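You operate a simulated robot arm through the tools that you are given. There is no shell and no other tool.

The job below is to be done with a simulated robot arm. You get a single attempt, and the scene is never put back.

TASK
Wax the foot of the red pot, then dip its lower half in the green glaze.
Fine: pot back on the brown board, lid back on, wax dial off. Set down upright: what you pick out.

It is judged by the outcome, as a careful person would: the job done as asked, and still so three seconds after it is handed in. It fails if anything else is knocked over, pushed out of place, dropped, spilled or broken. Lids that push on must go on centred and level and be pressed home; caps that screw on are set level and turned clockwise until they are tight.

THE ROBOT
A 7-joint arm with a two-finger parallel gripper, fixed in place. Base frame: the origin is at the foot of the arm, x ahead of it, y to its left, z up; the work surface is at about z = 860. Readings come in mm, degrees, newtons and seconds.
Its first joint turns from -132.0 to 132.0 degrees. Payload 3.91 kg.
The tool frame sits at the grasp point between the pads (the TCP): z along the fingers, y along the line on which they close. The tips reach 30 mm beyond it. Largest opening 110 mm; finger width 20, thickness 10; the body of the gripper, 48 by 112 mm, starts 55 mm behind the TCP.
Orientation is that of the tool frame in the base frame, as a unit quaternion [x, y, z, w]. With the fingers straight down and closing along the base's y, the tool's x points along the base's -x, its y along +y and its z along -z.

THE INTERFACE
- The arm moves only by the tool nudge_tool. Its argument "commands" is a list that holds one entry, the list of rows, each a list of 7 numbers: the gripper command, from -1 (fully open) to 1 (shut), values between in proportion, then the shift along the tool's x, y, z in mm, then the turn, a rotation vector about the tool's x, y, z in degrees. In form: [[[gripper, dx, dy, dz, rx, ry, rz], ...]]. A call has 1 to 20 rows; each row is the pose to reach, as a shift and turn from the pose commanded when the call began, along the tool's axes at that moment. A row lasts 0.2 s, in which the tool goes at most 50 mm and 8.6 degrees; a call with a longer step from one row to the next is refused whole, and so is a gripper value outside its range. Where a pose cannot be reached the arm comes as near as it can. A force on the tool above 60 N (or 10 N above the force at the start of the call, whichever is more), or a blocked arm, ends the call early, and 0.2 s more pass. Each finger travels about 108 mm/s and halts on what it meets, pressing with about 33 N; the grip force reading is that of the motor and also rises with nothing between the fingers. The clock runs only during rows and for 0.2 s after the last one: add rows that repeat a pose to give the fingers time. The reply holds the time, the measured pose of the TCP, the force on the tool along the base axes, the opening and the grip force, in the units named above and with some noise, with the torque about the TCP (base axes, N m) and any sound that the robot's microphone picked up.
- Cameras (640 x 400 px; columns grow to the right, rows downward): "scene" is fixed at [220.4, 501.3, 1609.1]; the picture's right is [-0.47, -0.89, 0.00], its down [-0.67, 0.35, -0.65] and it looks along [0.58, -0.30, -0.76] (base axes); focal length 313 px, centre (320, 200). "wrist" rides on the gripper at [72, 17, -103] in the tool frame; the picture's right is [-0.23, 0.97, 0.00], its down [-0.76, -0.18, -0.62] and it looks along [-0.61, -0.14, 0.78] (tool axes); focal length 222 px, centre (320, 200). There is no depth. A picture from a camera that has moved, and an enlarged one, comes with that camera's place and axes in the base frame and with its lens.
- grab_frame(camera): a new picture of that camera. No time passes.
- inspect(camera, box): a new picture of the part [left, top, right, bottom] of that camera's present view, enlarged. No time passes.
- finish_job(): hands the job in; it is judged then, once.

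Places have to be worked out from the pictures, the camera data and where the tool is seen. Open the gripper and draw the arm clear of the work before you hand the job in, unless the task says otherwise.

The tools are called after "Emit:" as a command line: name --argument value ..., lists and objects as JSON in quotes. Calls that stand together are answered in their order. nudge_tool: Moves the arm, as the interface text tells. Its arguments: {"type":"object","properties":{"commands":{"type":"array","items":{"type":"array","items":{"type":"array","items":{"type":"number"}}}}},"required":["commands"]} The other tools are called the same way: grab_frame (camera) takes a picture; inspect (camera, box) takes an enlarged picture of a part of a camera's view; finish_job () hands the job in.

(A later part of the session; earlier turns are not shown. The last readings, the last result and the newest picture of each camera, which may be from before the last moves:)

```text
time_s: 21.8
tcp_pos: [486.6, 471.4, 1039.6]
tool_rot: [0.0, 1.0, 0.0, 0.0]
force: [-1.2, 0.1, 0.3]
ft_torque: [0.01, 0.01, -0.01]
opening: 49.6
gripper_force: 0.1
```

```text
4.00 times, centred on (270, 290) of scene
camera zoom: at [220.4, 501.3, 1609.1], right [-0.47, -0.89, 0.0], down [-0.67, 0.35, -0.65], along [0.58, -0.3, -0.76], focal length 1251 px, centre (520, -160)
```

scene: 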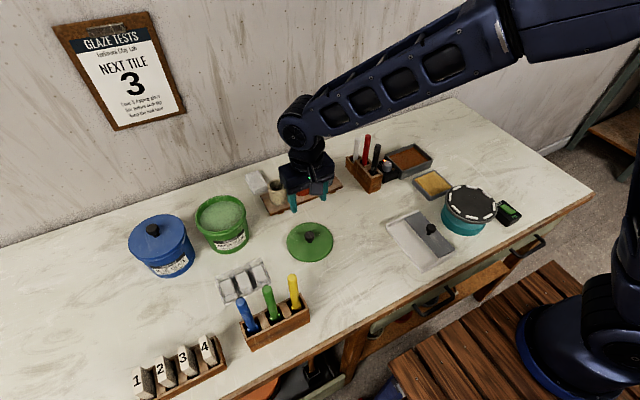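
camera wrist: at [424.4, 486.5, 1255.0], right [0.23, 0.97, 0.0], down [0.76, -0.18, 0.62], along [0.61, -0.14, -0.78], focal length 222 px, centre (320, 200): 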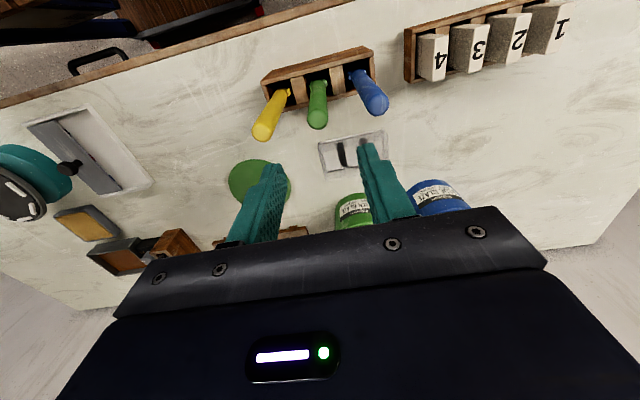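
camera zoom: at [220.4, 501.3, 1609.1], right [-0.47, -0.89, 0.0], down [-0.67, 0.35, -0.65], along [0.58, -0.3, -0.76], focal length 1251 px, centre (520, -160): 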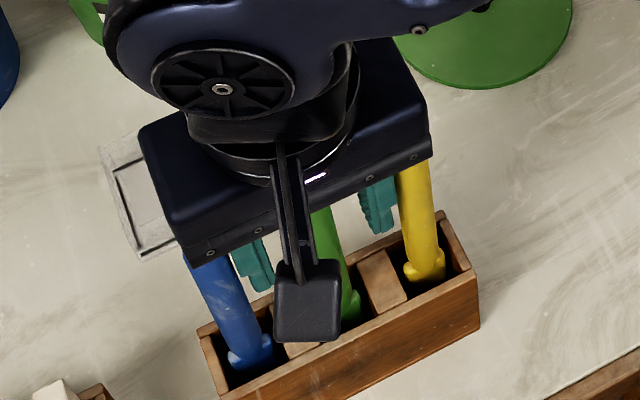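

Fingers straddle only the green stick. Closing.

Emit:
nudge_tool --commands '[[[1, 0, 0, 0, 0, 0, 0], [1, 0, 0, 0, 0, 0, 0], [1, 0, 0, 0, 0, 0, 0], [1, 0, 0, 0, 0, 0, 0]]]'

Emit:
inspect --camera "wrist" --box '[210, 60, 430, 240]'

```text
time_s: 22.8
tcp_pos: [487.2, 470.6, 1039.2]
tool_rot: [0.0, 1.0, 0.0, 0.0]
force: [0.0, 0.3, -0.4]
ft_torque: [-0.03, 0.02, 0.0]
opening: 16.9
gripper_force: 33.1
```

```text
2.22 times, centred on (320, 150) of wrist
camera zoom: at [414.5, 487.5, 1143.8], right [0.23, 0.97, 0.0], down [0.76, -0.18, 0.62], along [0.61, -0.14, -0.78], focal length 494 px, centre (320, 311)
```

zoom: 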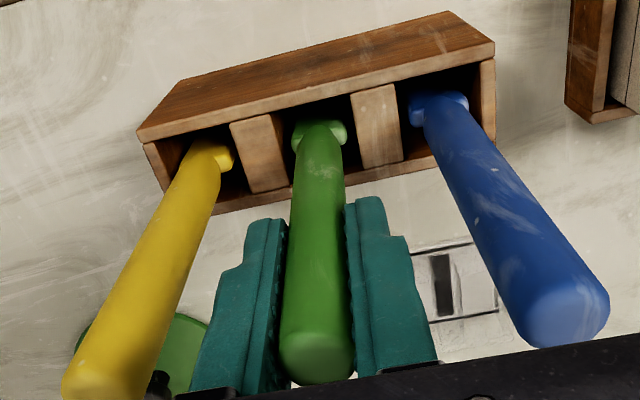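

Gripped (16.9 mm). This pose (≈487, 470.6, 1039.3) is the return pose. Lifting straight up.

Emit:
nudge_tool --commands '[[[1, 0, 0, -15, 0, 0, 0], [1, 0, 0, -35, 0, 0, 0], [1, 0, 0, -60, 0, 0, 0], [1, 0, 0, -90, 0, 0, 0], [1, 0, 0, -120, 0, 0, 0], [1, 0, 0, -120, 0, 0, 0]]]'

Emit:
grab_frame --camera "scene"

Emit:
grab_frame --camera "wrist"

```text
time_s: 24.2
tcp_pos: [485.0, 470.2, 1159.5]
tool_rot: [0.0, 1.0, 0.0, 0.0]
force: [0.3, 0.7, -1.7]
ft_torque: [-0.05, 0.02, 0.01]
opening: 16.9
gripper_force: 33.1
```

```text
taken
```

scene: 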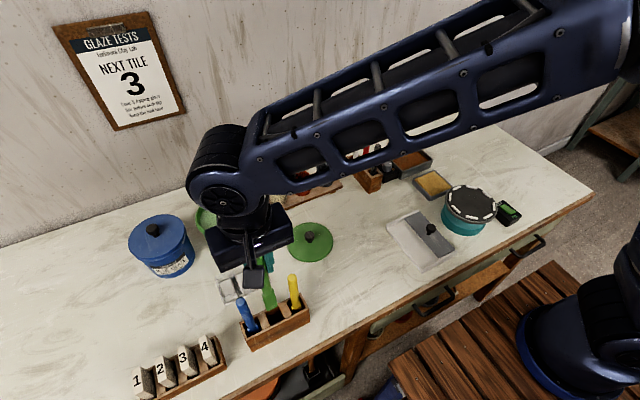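

```text
taken
camera wrist: at [413.6, 487.3, 1263.7], right [0.23, 0.97, 0.0], down [0.76, -0.18, 0.62], along [0.61, -0.14, -0.78], focal length 222 px, centre (320, 200)
```

wrist: 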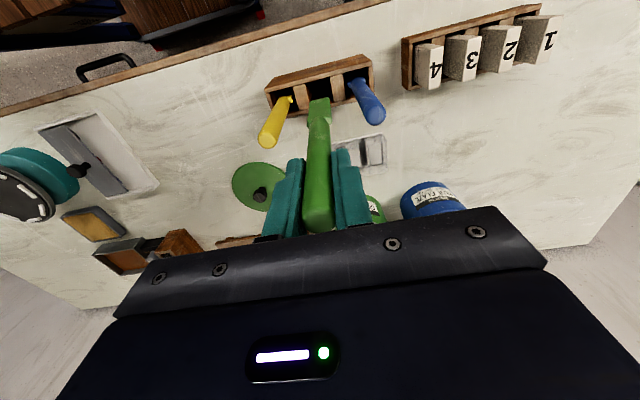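

Emit:
inspect --camera "wrist" --box '[250, 40, 410, 240]'

Emit:
inspect --camera "scene" --box '[220, 230, 330, 350]'

```text
2.00 times, centred on (330, 140) of wrist
camera zoom: at [413.6, 487.3, 1263.7], right [0.23, 0.97, 0.0], down [0.76, -0.18, 0.62], along [0.61, -0.14, -0.78], focal length 444 px, centre (300, 320)
```

zoom: 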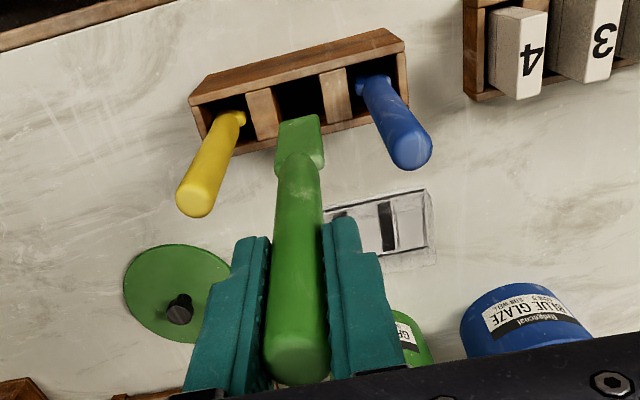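

```text
3.33 times, centred on (275, 290) of scene
camera zoom: at [220.4, 501.3, 1609.1], right [-0.47, -0.89, 0.0], down [-0.67, 0.35, -0.65], along [0.58, -0.3, -0.76], focal length 1043 px, centre (470, -100)
```

zoom: 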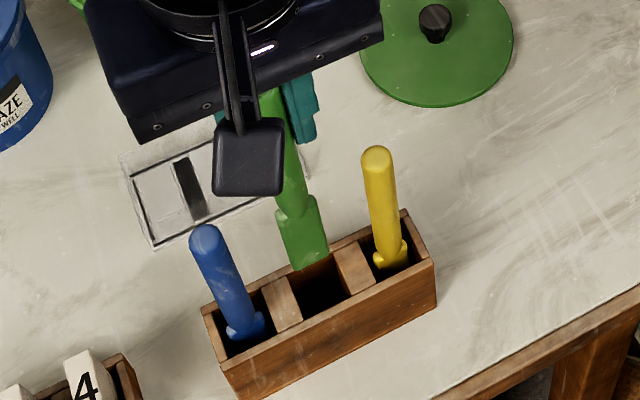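

It's a spatula with a flat blade (~175–185 mm below the TCP). I carry it at z≈1195 over to above the green bucket.

Emit:
nudge_tool --commands '[[[1, 0, 0, -35, 0, 0, 0], [1, -40, 3, -37, 0, 0, 0], [1, -80, 7, -37, 0, 0, 0], [1, -120, 10, -37, 0, 0, 0], [1, -160, 13, -37, 0, 0, 0], [1, -200, 17, -37, 0, 0, 0], [1, -240, 20, -37, 0, 0, 0], [1, -272, 23, -37, 0, 0, 0], [1, -301, 25.5, -37, 0, 0, 0], [1, -301, 25.5, -37, 0, 0, 0]]]'

Emit:
grab_frame --camera "scene"

Emit:
grab_frame --camera "wrist"

```text
time_s: 26.4
tcp_pos: [788.2, 497.1, 1195.1]
tool_rot: [0.0, 1.0, 0.0, -0.001]
force: [0.0, 0.6, -0.4]
ft_torque: [-0.01, -0.01, 0.02]
opening: 16.9
gripper_force: 32.9
```

```text
taken
```

scene: 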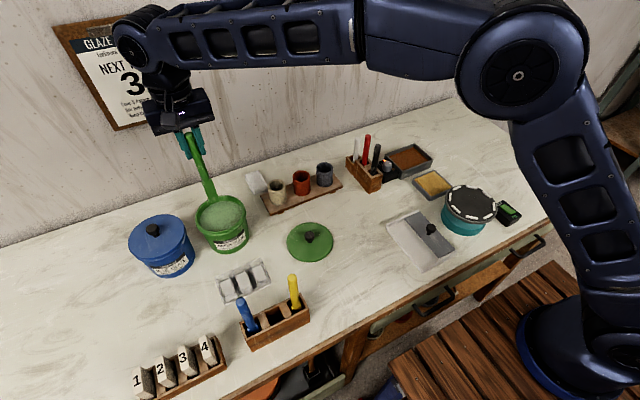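

```text
taken
camera wrist: at [714.8, 513.6, 1299.2], right [0.23, 0.97, 0.0], down [0.76, -0.18, 0.62], along [0.61, -0.14, -0.78], focal length 222 px, centre (320, 200)
```

wrist: 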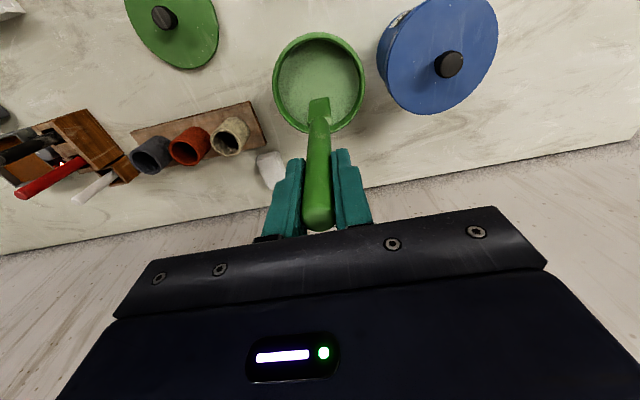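

Emit:
inspect --camera "wrist" --box '[240, 20, 400, 180]'

Emit:
inspect --camera "scene" --box '[160, 120, 270, 260]'

```text
2.50 times, centred on (320, 100) of wrist
camera zoom: at [714.8, 513.6, 1299.2], right [0.23, 0.97, 0.0], down [0.76, -0.18, 0.62], along [0.61, -0.14, -0.78], focal length 555 px, centre (320, 450)
```

zoom: 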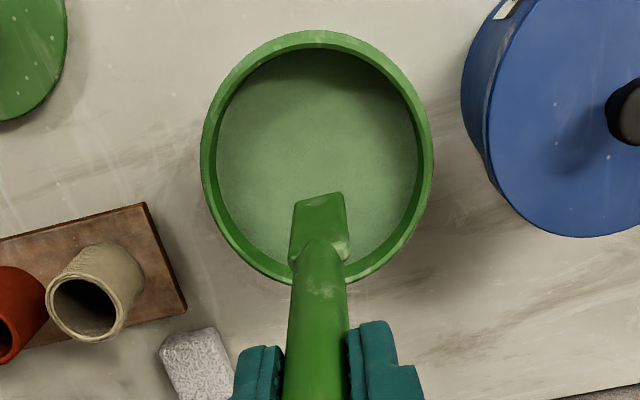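

```text
2.86 times, centred on (215, 190) of scene
camera zoom: at [220.4, 501.3, 1609.1], right [-0.47, -0.89, 0.0], down [-0.67, 0.35, -0.65], along [0.58, -0.3, -0.76], focal length 894 px, centre (620, 229)
```

zoom: 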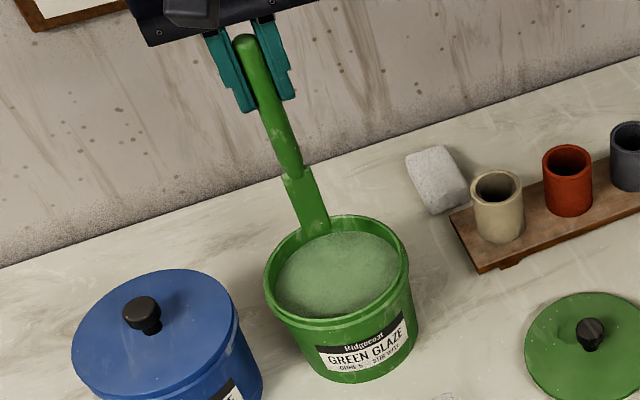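

The blade hangs over the bucket mouth; bucket centre ≈ (785.5, 496), inner radius ≈ 52 mm, rim ≈ 974, glaze ≈ 955. Lowering the blade in, staying above the bucket floor.

Emit:
nudge_tool --commands '[[[1, 2.7, -1, 20, 0, 0, 0], [1, 2.7, -1, 45, 0, 0, 0], [1, 2.7, -1, 70, 0, 0, 0], [1, 2.7, -1, 90, 0, 0, 0], [1, 2.7, -1, 108, 0, 0, 0], [1, 2.7, -1, 118, 0, 0, 0], [1, 2.7, -1, 118, 0, 0, 0]]]'

Emit:
inspect --camera "wrist" --box '[220, 0, 420, 200]'

Emit:
inspect --camera "scene" --box '[160, 120, 270, 260]'

```text
time_s: 28.0
tcp_pos: [784.3, 497.1, 1077.3]
tool_rot: [0.0, 1.0, 0.0, 0.0]
force: [0.8, -0.6, -0.2]
ft_torque: [0.03, -0.01, -0.03]
opening: 16.7
gripper_force: 32.9
```

```text
2.00 times, centred on (320, 100) of wrist
camera zoom: at [712.5, 513.1, 1181.0], right [0.23, 0.97, 0.0], down [0.76, -0.18, 0.62], along [0.61, -0.14, -0.78], focal length 444 px, centre (320, 400)
```

zoom: 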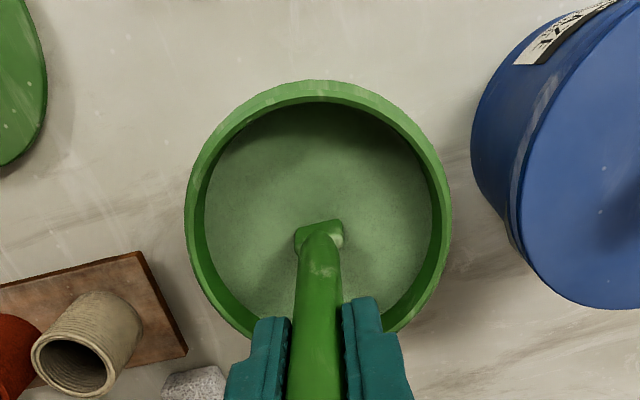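

```text
2.86 times, centred on (215, 190) of scene
camera zoom: at [220.4, 501.3, 1609.1], right [-0.47, -0.89, 0.0], down [-0.67, 0.35, -0.65], along [0.58, -0.3, -0.76], focal length 894 px, centre (620, 229)
```

zoom: 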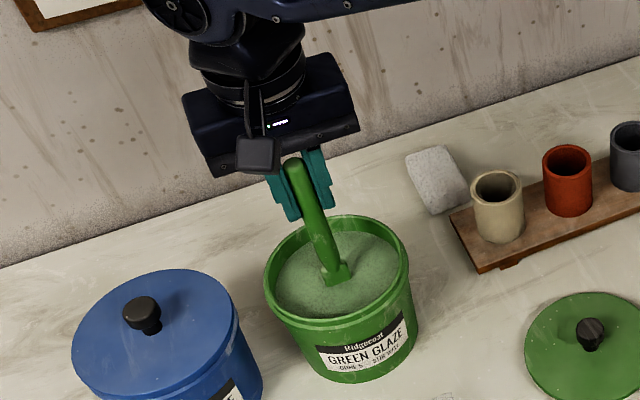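

Blade is in the glaze up to its shoulder. Lowering 12 mm more and stirring in circles of ~24 mm radius.

Emit:
nudge_tool --commands '[[[1, 12, 0, 12, 0, 0, 0], [1, 24, 0, 12, 0, 0, 0], [1, 19.4, 14.1, 12, 0, 0, 0], [1, 7.4, 22.8, 12, 0, 0, 0], [1, -7.4, 22.8, 12, 0, 0, 0], [1, -19.4, 14.1, 12, 0, 0, 0], [1, -24, 0, 12, 0, 0, 0], [1, -19.4, -14.1, 12, 0, 0, 0], [1, -7.4, -22.8, 12, 0, 0, 0], [1, 7.4, -22.8, 12, 0, 0, 0], [1, 19.4, -14.1, 12, 0, 0, 0], [1, 24, 0, 12, 0, 0, 0], [1, 19.4, 14.1, 12, 0, 0, 0], [1, 7.4, 22.8, 12, 0, 0, 0], [1, -7.4, 22.8, 12, 0, 0, 0], [1, -19.4, 14.1, 12, 0, 0, 0], [1, -24, 0, 12, 0, 0, 0], [1, -19.4, -14.1, 12, 0, 0, 0], [1, -7.4, -22.8, 12, 0, 0, 0], [1, 0, 0, 12, 0, 0, 0]]]'

Emit:
inspect --camera "wrist" --box '[220, 0, 420, 200]'

Emit:
inspect --camera "scene" --box '[180, 170, 270, 260]'

```text
time_s: 32.2
tcp_pos: [784.4, 494.2, 1067.6]
tool_rot: [0.001, 1.0, 0.0, 0.0]
force: [-0.2, 0.2, -0.2]
ft_torque: [0.05, 0.03, -0.02]
opening: 17.0
gripper_force: 33.0
```

```text
2.00 times, centred on (320, 100) of wrist
camera zoom: at [711.8, 512.2, 1170.6], right [0.23, 0.97, 0.0], down [0.76, -0.18, 0.62], along [0.61, -0.14, -0.78], focal length 444 px, centre (320, 400)
```

zoom: 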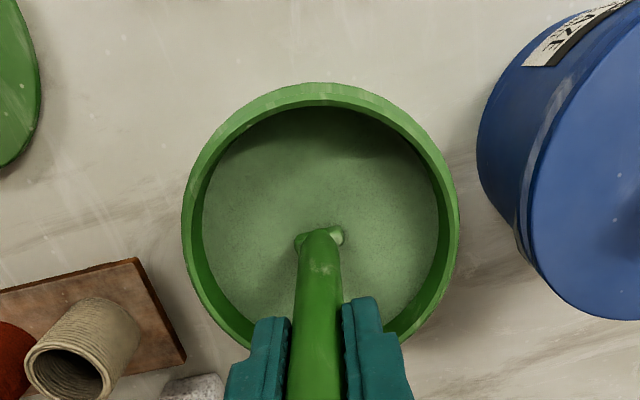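

```text
4.44 times, centred on (225, 215) of scene
camera zoom: at [220.4, 501.3, 1609.1], right [-0.47, -0.89, 0.0], down [-0.67, 0.35, -0.65], along [0.58, -0.3, -0.76], focal length 1390 px, centre (742, 133)
```

zoom: 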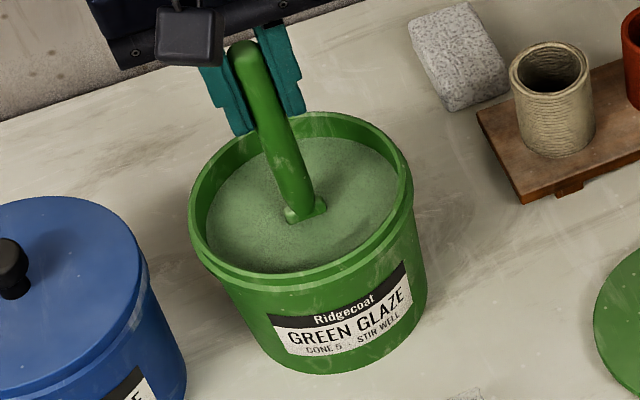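

The surface still looks much the same, so I'll go a bit deeper and stir more turns, watching the force for floor contact.

Emit:
nudge_tool --commands '[[[1, 0, 1, 4, 0, 0, 0], [1, 0, 1, 8, 0, 0, 0], [1, 0, 1, 11, 0, 0, 0]]]'

Emit:
nudge_tool --commands '[[[1, 14, 0, 0, 0, 0, 0], [1, 27, 0, 0, 0, 0, 0], [1, 21.8, 15.9, 0, 0, 0, 0], [1, 8.3, 25.7, 0, 0, 0, 0], [1, -8.3, 25.7, 0, 0, 0, 0], [1, -21.8, 15.9, 0, 0, 0, 0], [1, -27, 0, 0, 0, 0, 0], [1, -21.8, -15.9, 0, 0, 0, 0], [1, -8.3, -25.7, 0, 0, 0, 0], [1, 8.3, -25.7, 0, 0, 0, 0], [1, 21.8, -15.9, 0, 0, 0, 0], [1, 27, 0, 0, 0, 0, 0], [1, 21.8, 15.9, 0, 0, 0, 0], [1, 8.3, 25.7, 0, 0, 0, 0], [1, -8.3, 25.7, 0, 0, 0, 0], [1, -21.8, 15.9, 0, 0, 0, 0], [1, -27, 0, 0, 0, 0, 0], [1, -21.8, -15.9, 0, 0, 0, 0], [1, -8.3, -25.7, 0, 0, 0, 0], [1, 0, 0, 0, 0, 0, 0]]]'

Emit:
inspect --camera "scene" --box '[180, 170, 270, 260]'

```text
time_s: 33.0
tcp_pos: [785.0, 496.5, 1054.8]
tool_rot: [0.0, 1.0, 0.0, 0.0]
force: [-0.1, 0.4, -1.0]
ft_torque: [0.03, -0.02, -0.01]
opening: 16.9
gripper_force: 33.3
```

```text
time_s: 37.2
tcp_pos: [783.2, 496.4, 1055.4]
tool_rot: [0.0, 1.0, 0.0, 0.001]
force: [0.2, -0.4, -0.2]
ft_torque: [0.01, 0.01, -0.02]
opening: 16.7
gripper_force: 32.7
```

```text
4.44 times, centred on (225, 215) of scene
camera zoom: at [220.4, 501.3, 1609.1], right [-0.47, -0.89, 0.0], down [-0.67, 0.35, -0.65], along [0.58, -0.3, -0.76], focal length 1390 px, centre (742, 133)
```

zoom: 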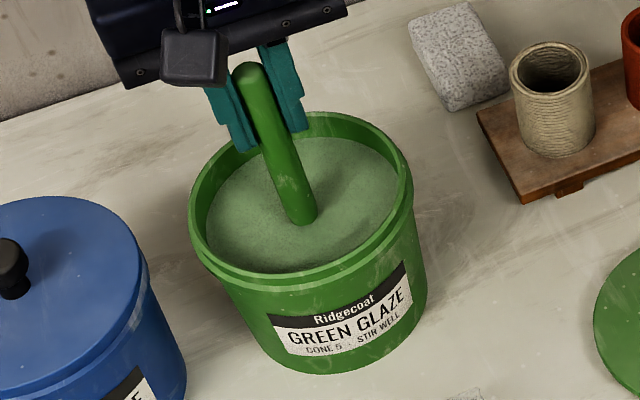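

The surface already looks smoother with fewer specks. Stirring several more turns.

Emit:
nudge_tool --commands '[[[1, 14, 0, 0, 0, 0, 0], [1, 27, 0, 0, 0, 0, 0], [1, 21.8, 15.9, 0, 0, 0, 0], [1, 8.3, 25.7, 0, 0, 0, 0], [1, -8.3, 25.7, 0, 0, 0, 0], [1, -21.8, 15.9, 0, 0, 0, 0], [1, -27, 0, 0, 0, 0, 0], [1, -21.8, -15.9, 0, 0, 0, 0], [1, -8.3, -25.7, 0, 0, 0, 0], [1, 8.3, -25.7, 0, 0, 0, 0], [1, 21.8, -15.9, 0, 0, 0, 0], [1, 27, 0, 0, 0, 0, 0], [1, 21.8, 15.9, 0, 0, 0, 0], [1, 8.3, 25.7, 0, 0, 0, 0], [1, -8.3, 25.7, 0, 0, 0, 0], [1, -21.8, 15.9, 0, 0, 0, 0], [1, -27, 0, 0, 0, 0, 0], [1, -21.8, -15.9, 0, 0, 0, 0], [1, -8.3, -25.7, 0, 0, 0, 0], [1, 0, 0, 0, 0, 0, 0]]]'

Emit:
inspect --camera "scene" --box '[180, 170, 270, 260]'

Emit:
inspect --camera "wrist" --box '[220, 0, 420, 200]'

```text
time_s: 41.4
tcp_pos: [783.7, 494.1, 1054.1]
tool_rot: [0.0, 1.0, 0.0, -0.001]
force: [-0.1, 0.1, 0.0]
ft_torque: [0.1, -0.02, 0.03]
opening: 16.4
gripper_force: 33.0
```

```text
4.44 times, centred on (225, 215) of scene
camera zoom: at [220.4, 501.3, 1609.1], right [-0.47, -0.89, 0.0], down [-0.67, 0.35, -0.65], along [0.58, -0.3, -0.76], focal length 1390 px, centre (742, 133)
```

zoom: 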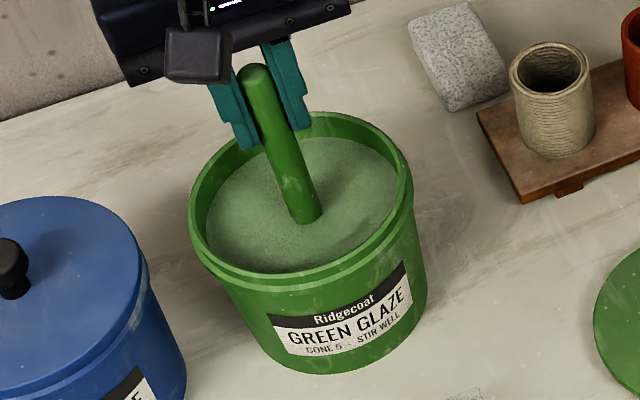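

```text
2.00 times, centred on (320, 100) of wrist
camera zoom: at [712.0, 511.9, 1158.7], right [0.23, 0.97, 0.0], down [0.76, -0.18, 0.62], along [0.61, -0.14, -0.78], focal length 444 px, centre (320, 400)
```

zoom: 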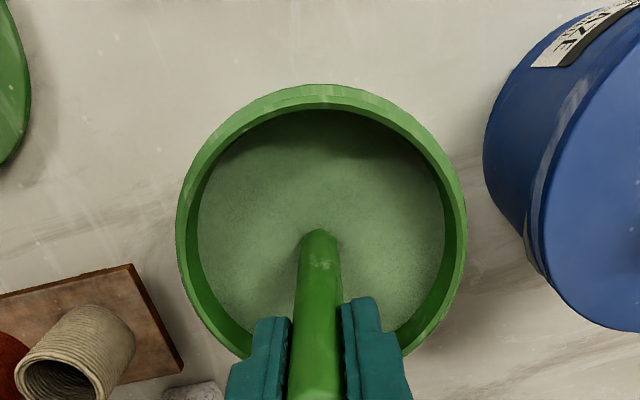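

The look changes little, but a well-stirred glaze is wanted, so one more set of turns in the reverse direction, then I'll check the stick is still straight in the grip.

Emit:
nudge_tool --commands '[[[1, 14, 1, 3, 0, 0, 0], [1, 26, 1, 3, 0, 0, 0], [1, 21, -14.3, 3, 0, 0, 0], [1, 8, -23.7, 3, 0, 0, 0], [1, -8, -23.7, 3, 0, 0, 0], [1, -21, -14.3, 3, 0, 0, 0], [1, -26, 1, 3, 0, 0, 0], [1, -21, 16.3, 3, 0, 0, 0], [1, -8, 25.7, 3, 0, 0, 0], [1, 8, 25.7, 3, 0, 0, 0], [1, 21, 16.3, 3, 0, 0, 0], [1, 26, 1, 3, 0, 0, 0], [1, 21, -14.3, 3, 0, 0, 0], [1, 8, -23.7, 3, 0, 0, 0], [1, -8, -23.7, 3, 0, 0, 0], [1, -21, -14.3, 3, 0, 0, 0], [1, -26, 1, 3, 0, 0, 0], [1, -21, 16.3, 3, 0, 0, 0], [1, -8, 25.7, 3, 0, 0, 0], [1, 0, 1, 3, 0, 0, 0]]]'

Emit:
nudge_tool --commands '[[[1, 0, 0, -20, 0, 0, 0], [1, 0, 0, -40, 0, 0, 0], [1, 0, 0, -60, 0, 0, 0], [1, 0, 0, -85, 0, 0, 0], [1, 0, 0, -110, 0, 0, 0], [1, 0, 0, -125, 0, 0, 0], [1, 0, 0, -125, 0, 0, 0], [1, 0, 0, -125, 0, 0, 0], [1, 0, 0, -125, 0, 0, 0], [1, 0, 0, -125, 0, 0, 0], [1, 0, 0, -125, 0, 0, 0]]]'

Emit:
inspect --camera "wrist" --box '[220, 20, 420, 240]'

Emit:
inspect --camera "scene" --box '[150, 130, 270, 260]'

```text
time_s: 45.6
tcp_pos: [783.2, 499.0, 1051.6]
tool_rot: [0.001, 1.0, 0.001, -0.001]
force: [0.2, 0.3, 1.4]
ft_torque: [-0.23, -0.01, 0.0]
opening: 16.7
gripper_force: 32.8
```

```text
time_s: 48.0
tcp_pos: [785.1, 498.6, 1177.3]
tool_rot: [0.0, 1.0, 0.0, 0.0]
force: [-0.3, -0.1, -0.4]
ft_torque: [-0.04, 0.0, -0.03]
opening: 16.7
gripper_force: 33.0
```

```text
1.82 times, centred on (320, 130) of wrist
camera zoom: at [712.7, 514.3, 1280.6], right [0.23, 0.97, 0.0], down [0.76, -0.18, 0.62], along [0.61, -0.14, -0.78], focal length 404 px, centre (320, 327)
```

zoom: 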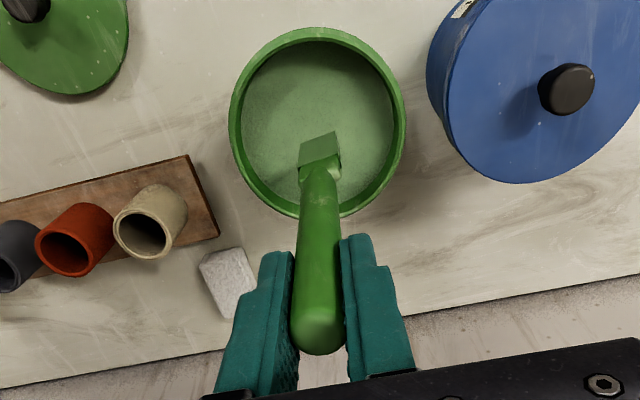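

```text
3.08 times, centred on (210, 195) of scene
camera zoom: at [220.4, 501.3, 1609.1], right [-0.47, -0.89, 0.0], down [-0.67, 0.35, -0.65], along [0.58, -0.3, -0.76], focal length 962 px, centre (658, 215)
```

zoom: 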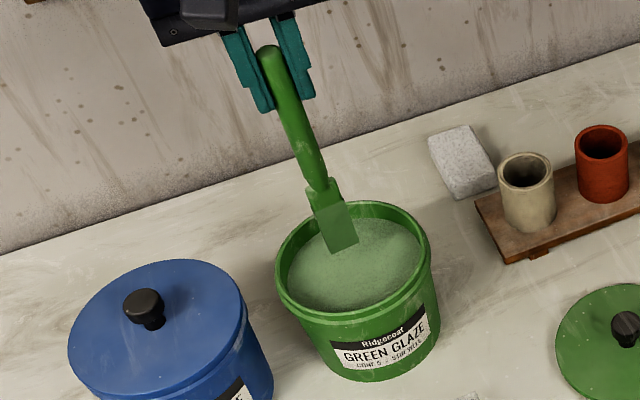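

The paddle came out straight in the grip. I let it drip over the bucket for a moment, then carry it back above its slot.

Emit:
nudge_tool --commands '[[[1, 0, 0, 0, 0, 0, 0], [1, 0, 0, 0, 0, 0, 0], [1, 0, 0, 0, 0, 0, 0], [1, 0, 0, 0, 0, 0, 0], [1, 0, 0, 0, 0, 0, 0], [1, 0, 0, 0, 0, 0, 0], [1, 0, 0, 0, 0, 0, 0], [1, 0, 0, -18, 0, 0, 0], [1, 40, -3.5, -18, 0, 0, 0], [1, 80, -7, -18, 0, 0, 0], [1, 120, -10.6, -18, 0, 0, 0], [1, 160, -14.2, -18, 0, 0, 0], [1, 200, -17.8, -18, 0, 0, 0], [1, 240, -21.3, -18, 0, 0, 0], [1, 275, -24.4, -18, 0, 0, 0], [1, 298.3, -26.5, -18, 0, 0, 0], [1, 298.3, -26.5, 0, 0, 0, 0], [1, 298.3, -26.5, 0, 0, 0, 0]]]'

Emit:
inspect --camera "wrist" --box '[250, 40, 410, 240]'

Emit:
inspect --camera "scene" --box '[220, 230, 330, 350]'

Emit:
inspect --camera "scene" --box '[185, 180, 265, 260]'

```text
time_s: 51.8
tcp_pos: [486.1, 473.7, 1176.1]
tool_rot: [-0.001, 1.0, 0.0, 0.0]
force: [0.6, 0.0, -0.8]
ft_torque: [-0.01, -0.03, 0.0]
opening: 16.3
gripper_force: 33.0
```

```text
2.00 times, centred on (330, 140) of wrist
camera zoom: at [413.6, 489.5, 1279.0], right [0.23, 0.97, 0.0], down [0.76, -0.18, 0.62], along [0.61, -0.14, -0.78], focal length 444 px, centre (300, 320)
```

zoom: 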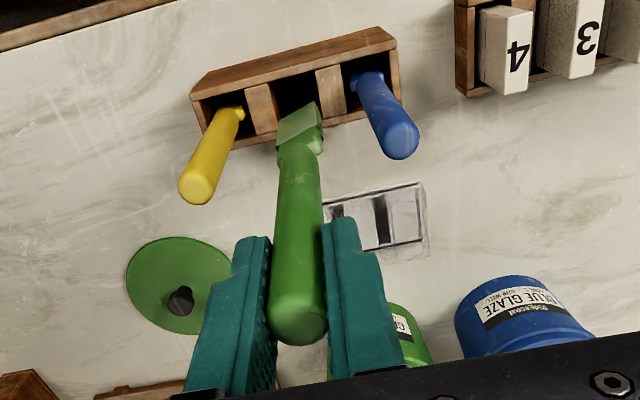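

```text
3.33 times, centred on (275, 290) of scene
camera zoom: at [220.4, 501.3, 1609.1], right [-0.47, -0.89, 0.0], down [-0.67, 0.35, -0.65], along [0.58, -0.3, -0.76], focal length 1043 px, centre (470, -100)
```

zoom: 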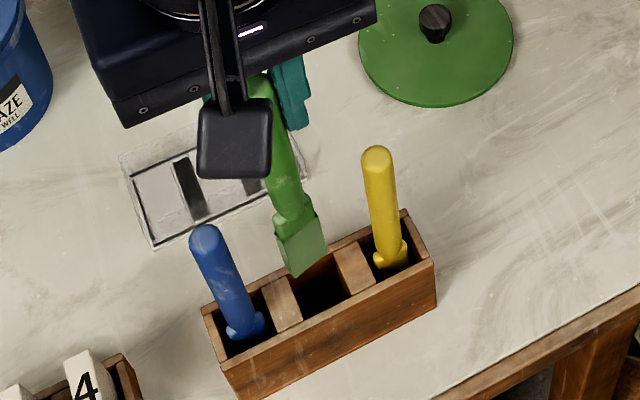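

```text
5.00 times, centred on (225, 220) of scene
camera zoom: at [220.4, 501.3, 1609.1], right [-0.47, -0.89, 0.0], down [-0.67, 0.35, -0.65], along [0.58, -0.3, -0.76], focal length 1564 px, centre (795, 100)
```

zoom: 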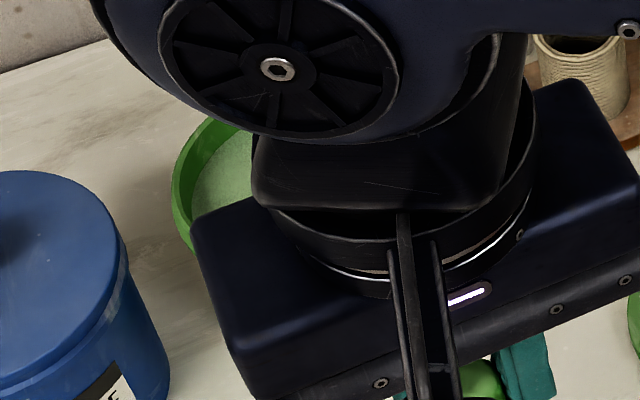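

The paddle has crept down in the grip a little (about 15 mm) and may be slightly tilted. Before inserting I look closer at the blade versus the slot.

Emit:
inspect --camera "wrist" --box '[270, 60, 370, 140]'

Emit:
inspect --camera "scene" --box '[240, 260, 300, 330]'

```text
5.00 times, centred on (320, 100) of wrist
camera zoom: at [413.6, 489.5, 1279.0], right [0.23, 0.97, 0.0], down [0.76, -0.18, 0.62], along [0.61, -0.14, -0.78], focal length 1111 px, centre (320, 700)
```

zoom: 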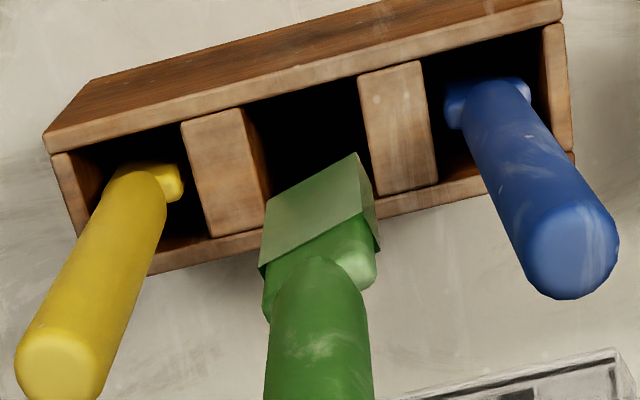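

```text
5.71 times, centred on (270, 295) of scene
camera zoom: at [220.4, 501.3, 1609.1], right [-0.47, -0.89, 0.0], down [-0.67, 0.35, -0.65], along [0.58, -0.3, -0.76], focal length 1787 px, centre (606, -343)
```

zoom: 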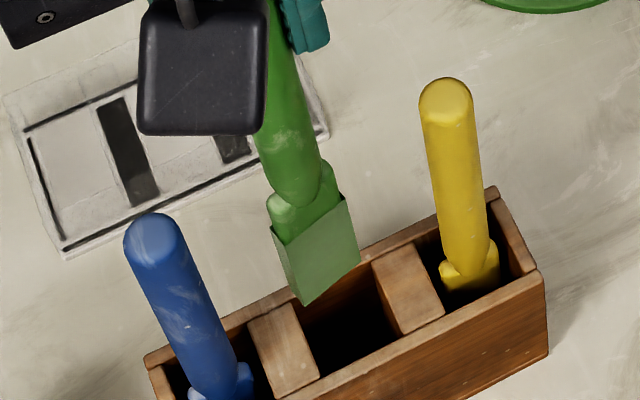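

The blade is yawed ~12° in the grip but not really tilted; its bottom is near (488, 472, 974) and the slot centre near (492.5, 471). I correct the yaw and shift 4 mm, then check.

Emit:
nudge_tool --commands '[[[1, -2, 0, 0, 0, 0, 6], [1, -4, 0, 0, 0, 0, 12], [1, -4, 0, 18, 0, 0, 12], [1, -4, 0, 18, 0, 0, 12]]]'

Emit:
inspect --camera "wrist" --box '[260, 40, 400, 160]'

Emit:
inspect --camera "scene" --box '[240, 260, 300, 330]'

```text
time_s: 52.8
tcp_pos: [491.5, 472.0, 1157.3]
tool_rot: [0.105, 0.995, 0.0, 0.0]
force: [0.0, -0.5, -0.8]
ft_torque: [-0.02, -0.01, -0.04]
opening: 16.7
gripper_force: 32.6
```

```text
3.33 times, centred on (330, 100) of wrist
camera zoom: at [423.6, 503.6, 1261.5], right [0.43, 0.91, 0.0], down [0.71, -0.33, 0.62], along [0.56, -0.27, -0.78], focal length 740 px, centre (287, 533)
```

zoom: 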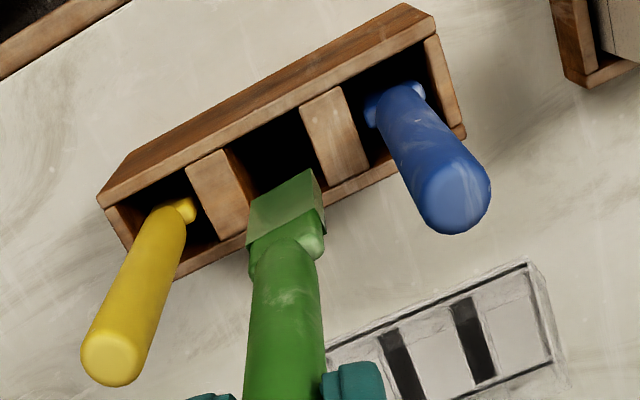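

```text
5.71 times, centred on (270, 295) of scene
camera zoom: at [220.4, 501.3, 1609.1], right [-0.47, -0.89, 0.0], down [-0.67, 0.35, -0.65], along [0.58, -0.3, -0.76], focal length 1787 px, centre (606, -343)
```

zoom: 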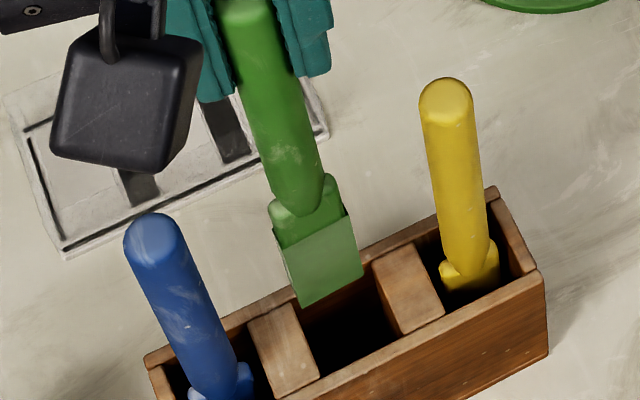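

Blade is now parallel with the slot and aligned within a couple of mm. Lowering it into the slot mouth with a small correction.

Emit:
nudge_tool --commands '[[[1, 0.7, -1.7, 12, 0, 0, 0], [1, 0.7, -1.7, 24, 0, 0, 0], [1, 0.7, -1.7, 36, 0, 0, 0], [1, 0.7, -1.7, 48, 0, 0, 0], [1, 0.7, -1.7, 48, 0, 0, 0]]]'

Emit:
inspect --camera "wrist" --box '[260, 40, 400, 160]'

Emit:
inspect --camera "scene" --box '[240, 260, 300, 330]'

```text
time_s: 54.0
tcp_pos: [488.0, 469.0, 1108.8]
tool_rot: [0.104, 0.995, 0.0, 0.0]
force: [-0.1, 1.3, -1.2]
ft_torque: [0.0, 0.0, 0.0]
opening: 16.3
gripper_force: 33.2
```

```text
3.33 times, centred on (330, 100) of wrist
camera zoom: at [421.9, 501.1, 1213.4], right [0.42, 0.91, 0.0], down [0.71, -0.33, 0.62], along [0.56, -0.26, -0.78], focal length 740 px, centre (287, 533)
```

zoom: 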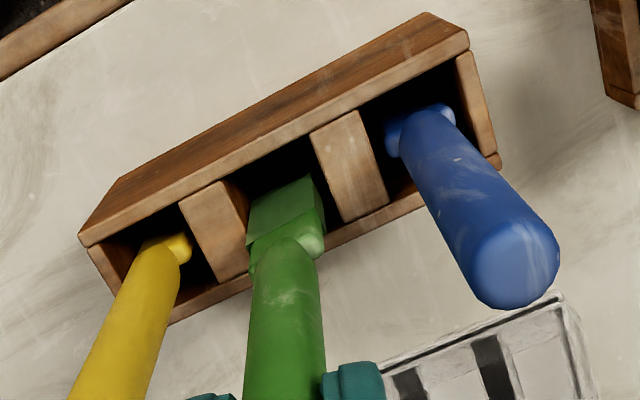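

```text
5.71 times, centred on (270, 295) of scene
camera zoom: at [220.4, 501.3, 1609.1], right [-0.47, -0.89, 0.0], down [-0.67, 0.35, -0.65], along [0.58, -0.3, -0.76], focal length 1787 px, centre (606, -343)
```

zoom: 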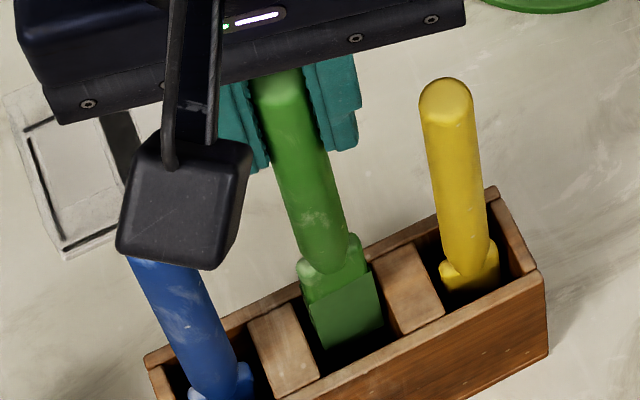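

The blade is entering between the dividers, perhaps slightly to the -y side (a 1.3 N side force). I shift +2 mm in y and continue down gently.

Emit:
nudge_tool --commands '[[[1, 0.4, 2, 0, 0, 0, 0], [1, 0.4, 2, 8, 0, 0, 0], [1, 0.4, 2, 16, 0, 0, 0], [1, 0.4, 2, 24, 0, 0, 0]]]'

Emit:
inspect --camera "wrist" --box '[260, 40, 400, 160]'

Emit:
inspect --camera "scene" --box '[240, 260, 300, 330]'

```text
time_s: 55.0
tcp_pos: [490.0, 470.8, 1086.3]
tool_rot: [0.105, 0.994, 0.0, 0.0]
force: [0.9, 0.2, 0.1]
ft_torque: [-0.01, -0.01, 0.01]
opening: 16.5
gripper_force: 32.8
```

```text
3.33 times, centred on (330, 100) of wrist
camera zoom: at [422.2, 502.8, 1190.6], right [0.42, 0.91, 0.0], down [0.71, -0.33, 0.62], along [0.56, -0.27, -0.78], focal length 740 px, centre (287, 533)
```

zoom: 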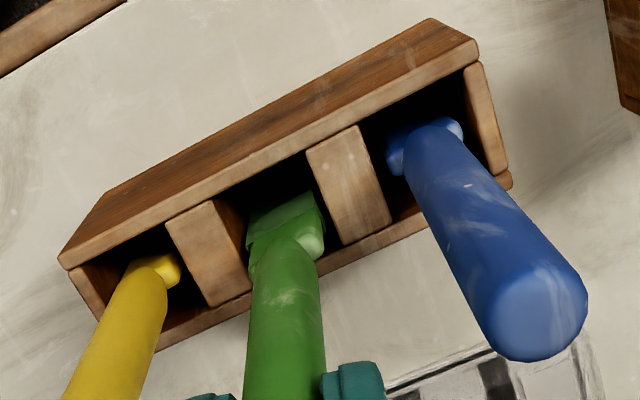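

```text
5.71 times, centred on (270, 295) of scene
camera zoom: at [220.4, 501.3, 1609.1], right [-0.47, -0.89, 0.0], down [-0.67, 0.35, -0.65], along [0.58, -0.3, -0.76], focal length 1787 px, centre (606, -343)
```

zoom: 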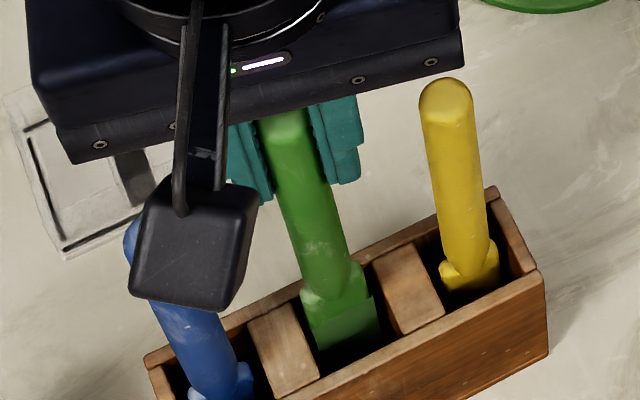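

The blade is well in the slot with no side force. Continuing down towards the rack floor.

Emit:
nudge_tool --commands '[[[1, 0.2, 1, 7, 0, 0, 0], [1, 0.2, 1, 14, 0, 0, 0], [1, 0.2, 1, 19, 0, 0, 0], [1, 0.2, 1, 19, 0, 0, 0]]]'

```text
time_s: 56.0
tcp_pos: [490.0, 473.2, 1067.7]
tool_rot: [0.105, 0.994, 0.0, 0.0]
force: [0.3, -0.2, 0.0]
ft_torque: [-0.01, 0.0, 0.01]
opening: 16.4
gripper_force: 33.3
```

Force reads ~0 N vertically (stick weight may be about to be taken up); going down in 2 mm steps until contact.

Emit:
nudge_tool --commands '[[[1, 0, 0, 2, 0, 0, 0], [1, 0, 0, 4, 0, 0, 0]]]'

Emit:
inspect --camera "scene" --box '[240, 260, 300, 330]'

```text
time_s: 56.6
tcp_pos: [489.0, 472.8, 1065.3]
tool_rot: [0.104, 0.995, 0.0, 0.0]
force: [0.6, 0.2, -0.9]
ft_torque: [-0.02, -0.01, -0.02]
opening: 16.4
gripper_force: 33.0
```

```text
5.71 times, centred on (270, 295) of scene
camera zoom: at [220.4, 501.3, 1609.1], right [-0.47, -0.89, 0.0], down [-0.67, 0.35, -0.65], along [0.58, -0.3, -0.76], focal length 1787 px, centre (606, -343)
```

zoom: 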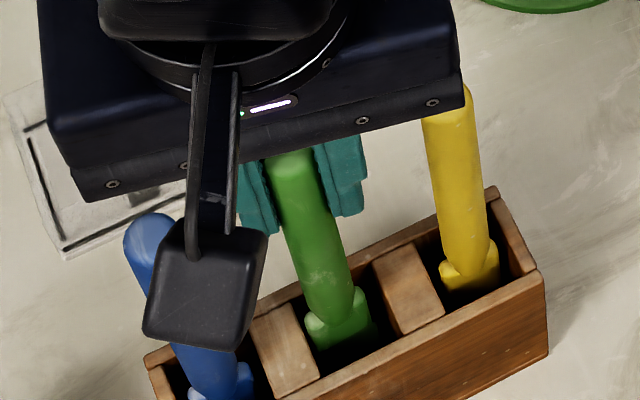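

The collar is still ~6–7 mm higher than originally; continuing down in small steps.

Emit:
nudge_tool --commands '[[[1, 0, 0, 2, 0, 0, 0], [1, 0, 0, 4, 0, 0, 0], [1, 0, 0, 4, 0, 0, 0]]]'

Emit:
nudge_tool --commands '[[[1, 0, 0, 1.5, 0, 0, 0], [1, 0, 0, 3, 0, 0, 0], [1, 0, 0, 3, 0, 0, 0]]]'

```text
time_s: 57.4
tcp_pos: [488.9, 473.0, 1059.9]
tool_rot: [0.104, 0.995, 0.0, 0.0]
force: [-0.8, -1.0, -0.8]
ft_torque: [0.02, 0.03, -0.01]
opening: 16.3
gripper_force: 33.0
```

```text
time_s: 58.2
tcp_pos: [488.7, 472.7, 1057.6]
tool_rot: [0.104, 0.995, -0.001, -0.001]
force: [-0.8, -0.1, 0.4]
ft_torque: [-0.01, 0.0, -0.01]
opening: 16.1
gripper_force: 33.6
```

Emit:
nudge_tool --commands '[[[1, 0, 0, 1.5, 0, 0, 0], [1, 0, 0, 3, 0, 0, 0], [1, 0, 0, 3, 0, 0, 0]]]'

Emit:
inspect --camera "scene" --box '[240, 260, 300, 330]'

Emit:
inspect --camera "wrist" --box '[220, 60, 420, 240]'

```text
time_s: 59.0
tcp_pos: [490.1, 472.6, 1055.5]
tool_rot: [0.104, 0.995, 0.001, 0.001]
force: [1.0, -0.5, 26.6]
ft_torque: [-0.05, -0.02, -0.08]
opening: 16.6
gripper_force: 33.4
```

```text
5.71 times, centred on (270, 295) of scene
camera zoom: at [220.4, 501.3, 1609.1], right [-0.47, -0.89, 0.0], down [-0.67, 0.35, -0.65], along [0.58, -0.3, -0.76], focal length 1787 px, centre (606, -343)
```

zoom: 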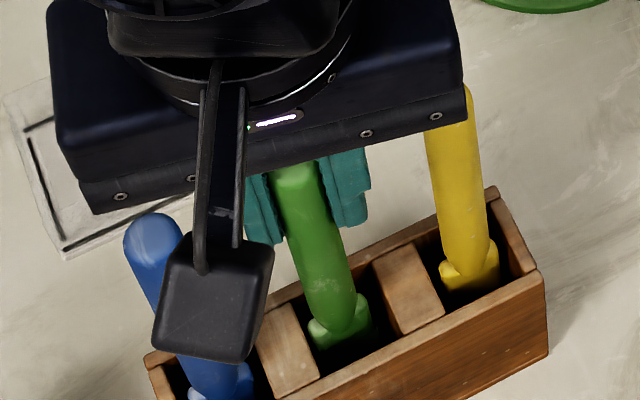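

```text
2.22 times, centred on (320, 150) of wrist
camera zoom: at [422.0, 503.8, 1158.7], right [0.42, 0.91, 0.0], down [0.71, -0.33, 0.62], along [0.57, -0.26, -0.78], focal length 494 px, centre (320, 311)
```

zoom: 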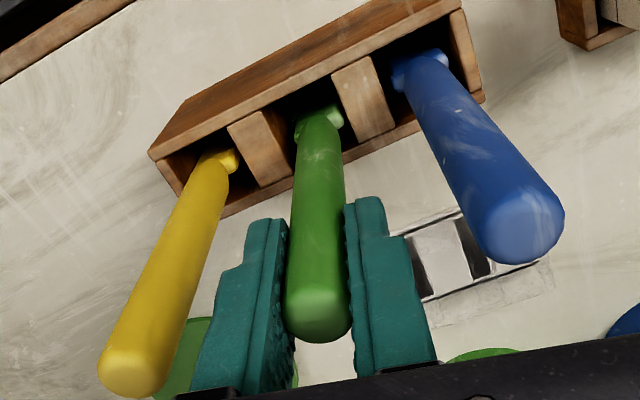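

The paddle has reached the slot floor (26 N). Releasing with a small opening and rising straight up.

Emit:
nudge_tool --commands '[[[0.6, 0, 0, -2, 0, 0, 0], [0.3, 0, 0, -2, 0, 0, 0], [0.2, 0, 0, -2, 0, 0, 0], [0.2, 0, 0, -2, 0, 0, 0], [0.2, 0, 0, -20, 0, 0, 0], [0.2, 0, 0, -45, 0, 0, 0], [0.2, 0, 0, -80, 0, 0, 0], [0.2, 0, 0, -110, 0, 0, 0]]]'

Emit:
grab_frame --camera "scene"

Emit:
inspect --camera "wrist" --box '[220, 20, 420, 200]'

Emit:
inspect --camera "scene" --box '[230, 260, 310, 340]'

```text
time_s: 60.8
tcp_pos: [491.6, 472.2, 1163.6]
tool_rot: [0.104, 0.995, 0.0, 0.0]
force: [1.2, 0.0, -0.3]
ft_torque: [0.04, 0.0, 0.05]
opening: 44.3
gripper_force: 0.1
```

```text
taken
```

scene: 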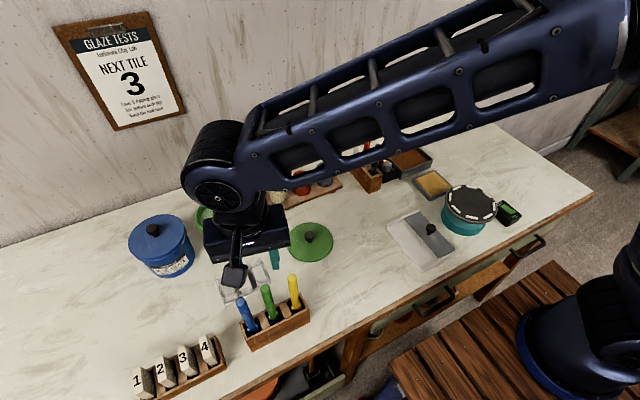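

```text
2.22 times, centred on (320, 110) of wrist
camera zoom: at [423.5, 504.4, 1267.3], right [0.42, 0.91, 0.0], down [0.71, -0.33, 0.62], along [0.56, -0.27, -0.78], focal length 494 px, centre (320, 400)
```

zoom: 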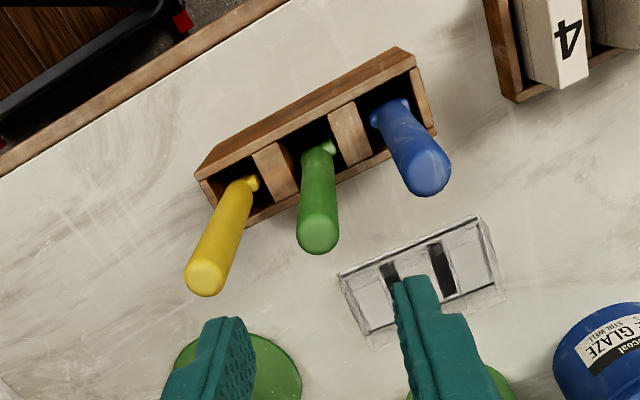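

```text
5.00 times, centred on (270, 300) of scene
camera zoom: at [220.4, 501.3, 1609.1], right [-0.47, -0.89, 0.0], down [-0.67, 0.35, -0.65], along [0.58, -0.3, -0.76], focal length 1564 px, centre (570, -300)
```

zoom: 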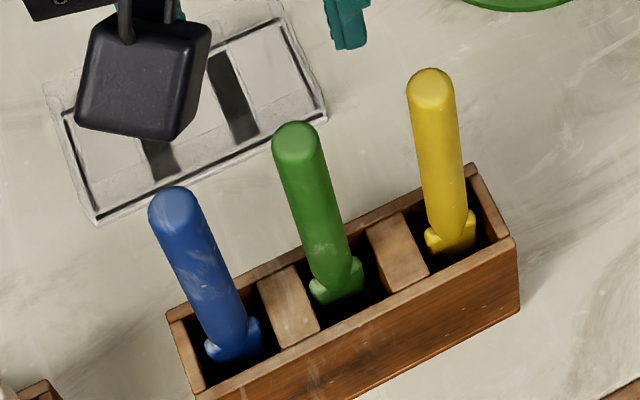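

The green paddle stands upright in its slot. Now I undo the yaw and move to look at the pots on the board from close above.

Emit:
nudge_tool --commands '[[[0, -37, -21, -10, 0, 0, -1.5], [-0.3, -74, -42, -10, 0, 0, -3], [-0.4, -111, -63, 0, 0, 0, -4.5], [-0.4, -148, -84, 10, 0, 0, -6], [-0.4, -186, -105, 20, 0, 0, -7.5], [-0.4, -223, -126, 35, 0, 0, -9], [-0.4, -260, -147, 50, 0, 0, -10.5], [-0.4, -297.5, -168.2, 59.6, 0, 0, -12], [-0.4, -297.5, -168.2, 59.6, 0, 0, -12]]]'

Emit:
grab_frame --camera "wrist"

Emit:
inspect --camera "wrist" --box '[200, 100, 440, 240]'

Emit:
inspect --camera "scene" --box '[240, 140, 350, 230]'

```text
time_s: 62.8
tcp_pos: [744.5, 245.8, 1104.4]
tool_rot: [0.0, 1.0, 0.0, 0.0]
force: [-0.5, -0.3, 0.4]
ft_torque: [-0.01, -0.03, 0.02]
opening: 76.8
gripper_force: 0.1
```

```text
taken
camera wrist: at [672.6, 263.6, 1207.4], right [0.23, 0.97, 0.0], down [0.76, -0.18, 0.62], along [0.61, -0.14, -0.78], focal length 222 px, centre (320, 200)
```

wrist: 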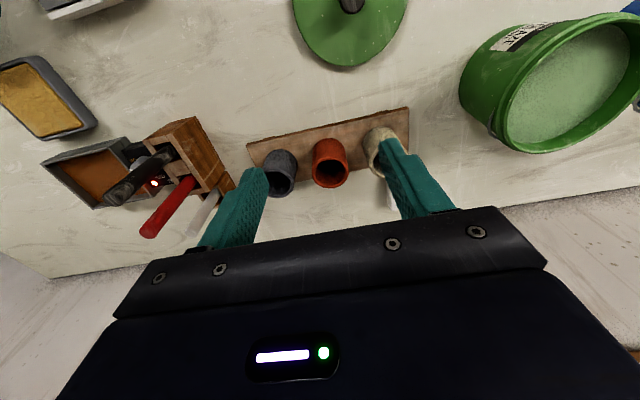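

```text
2.67 times, centred on (320, 170) of wrist
camera zoom: at [672.6, 263.6, 1207.4], right [0.23, 0.97, 0.0], down [0.76, -0.18, 0.62], along [0.61, -0.14, -0.78], focal length 592 px, centre (320, 280)
```

zoom: 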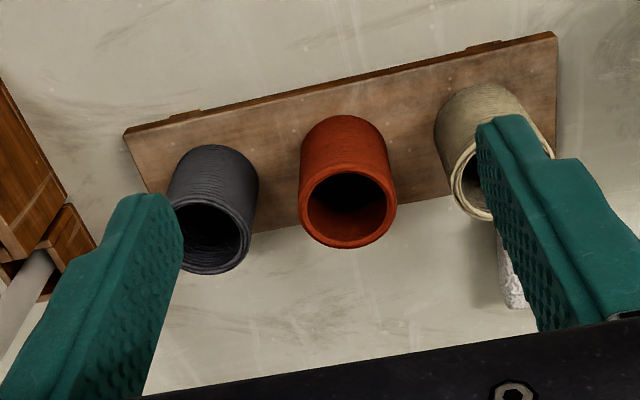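

```text
4.44 times, centred on (295, 185) of scene
camera zoom: at [220.4, 501.3, 1609.1], right [-0.47, -0.89, 0.0], down [-0.67, 0.35, -0.65], along [0.58, -0.3, -0.76], focal length 1390 px, centre (431, 267)
```

zoom: 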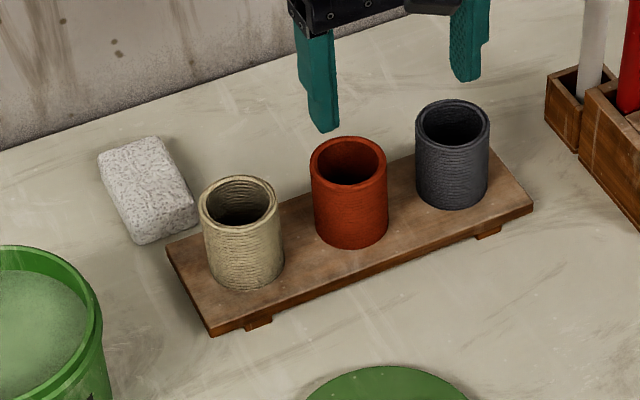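

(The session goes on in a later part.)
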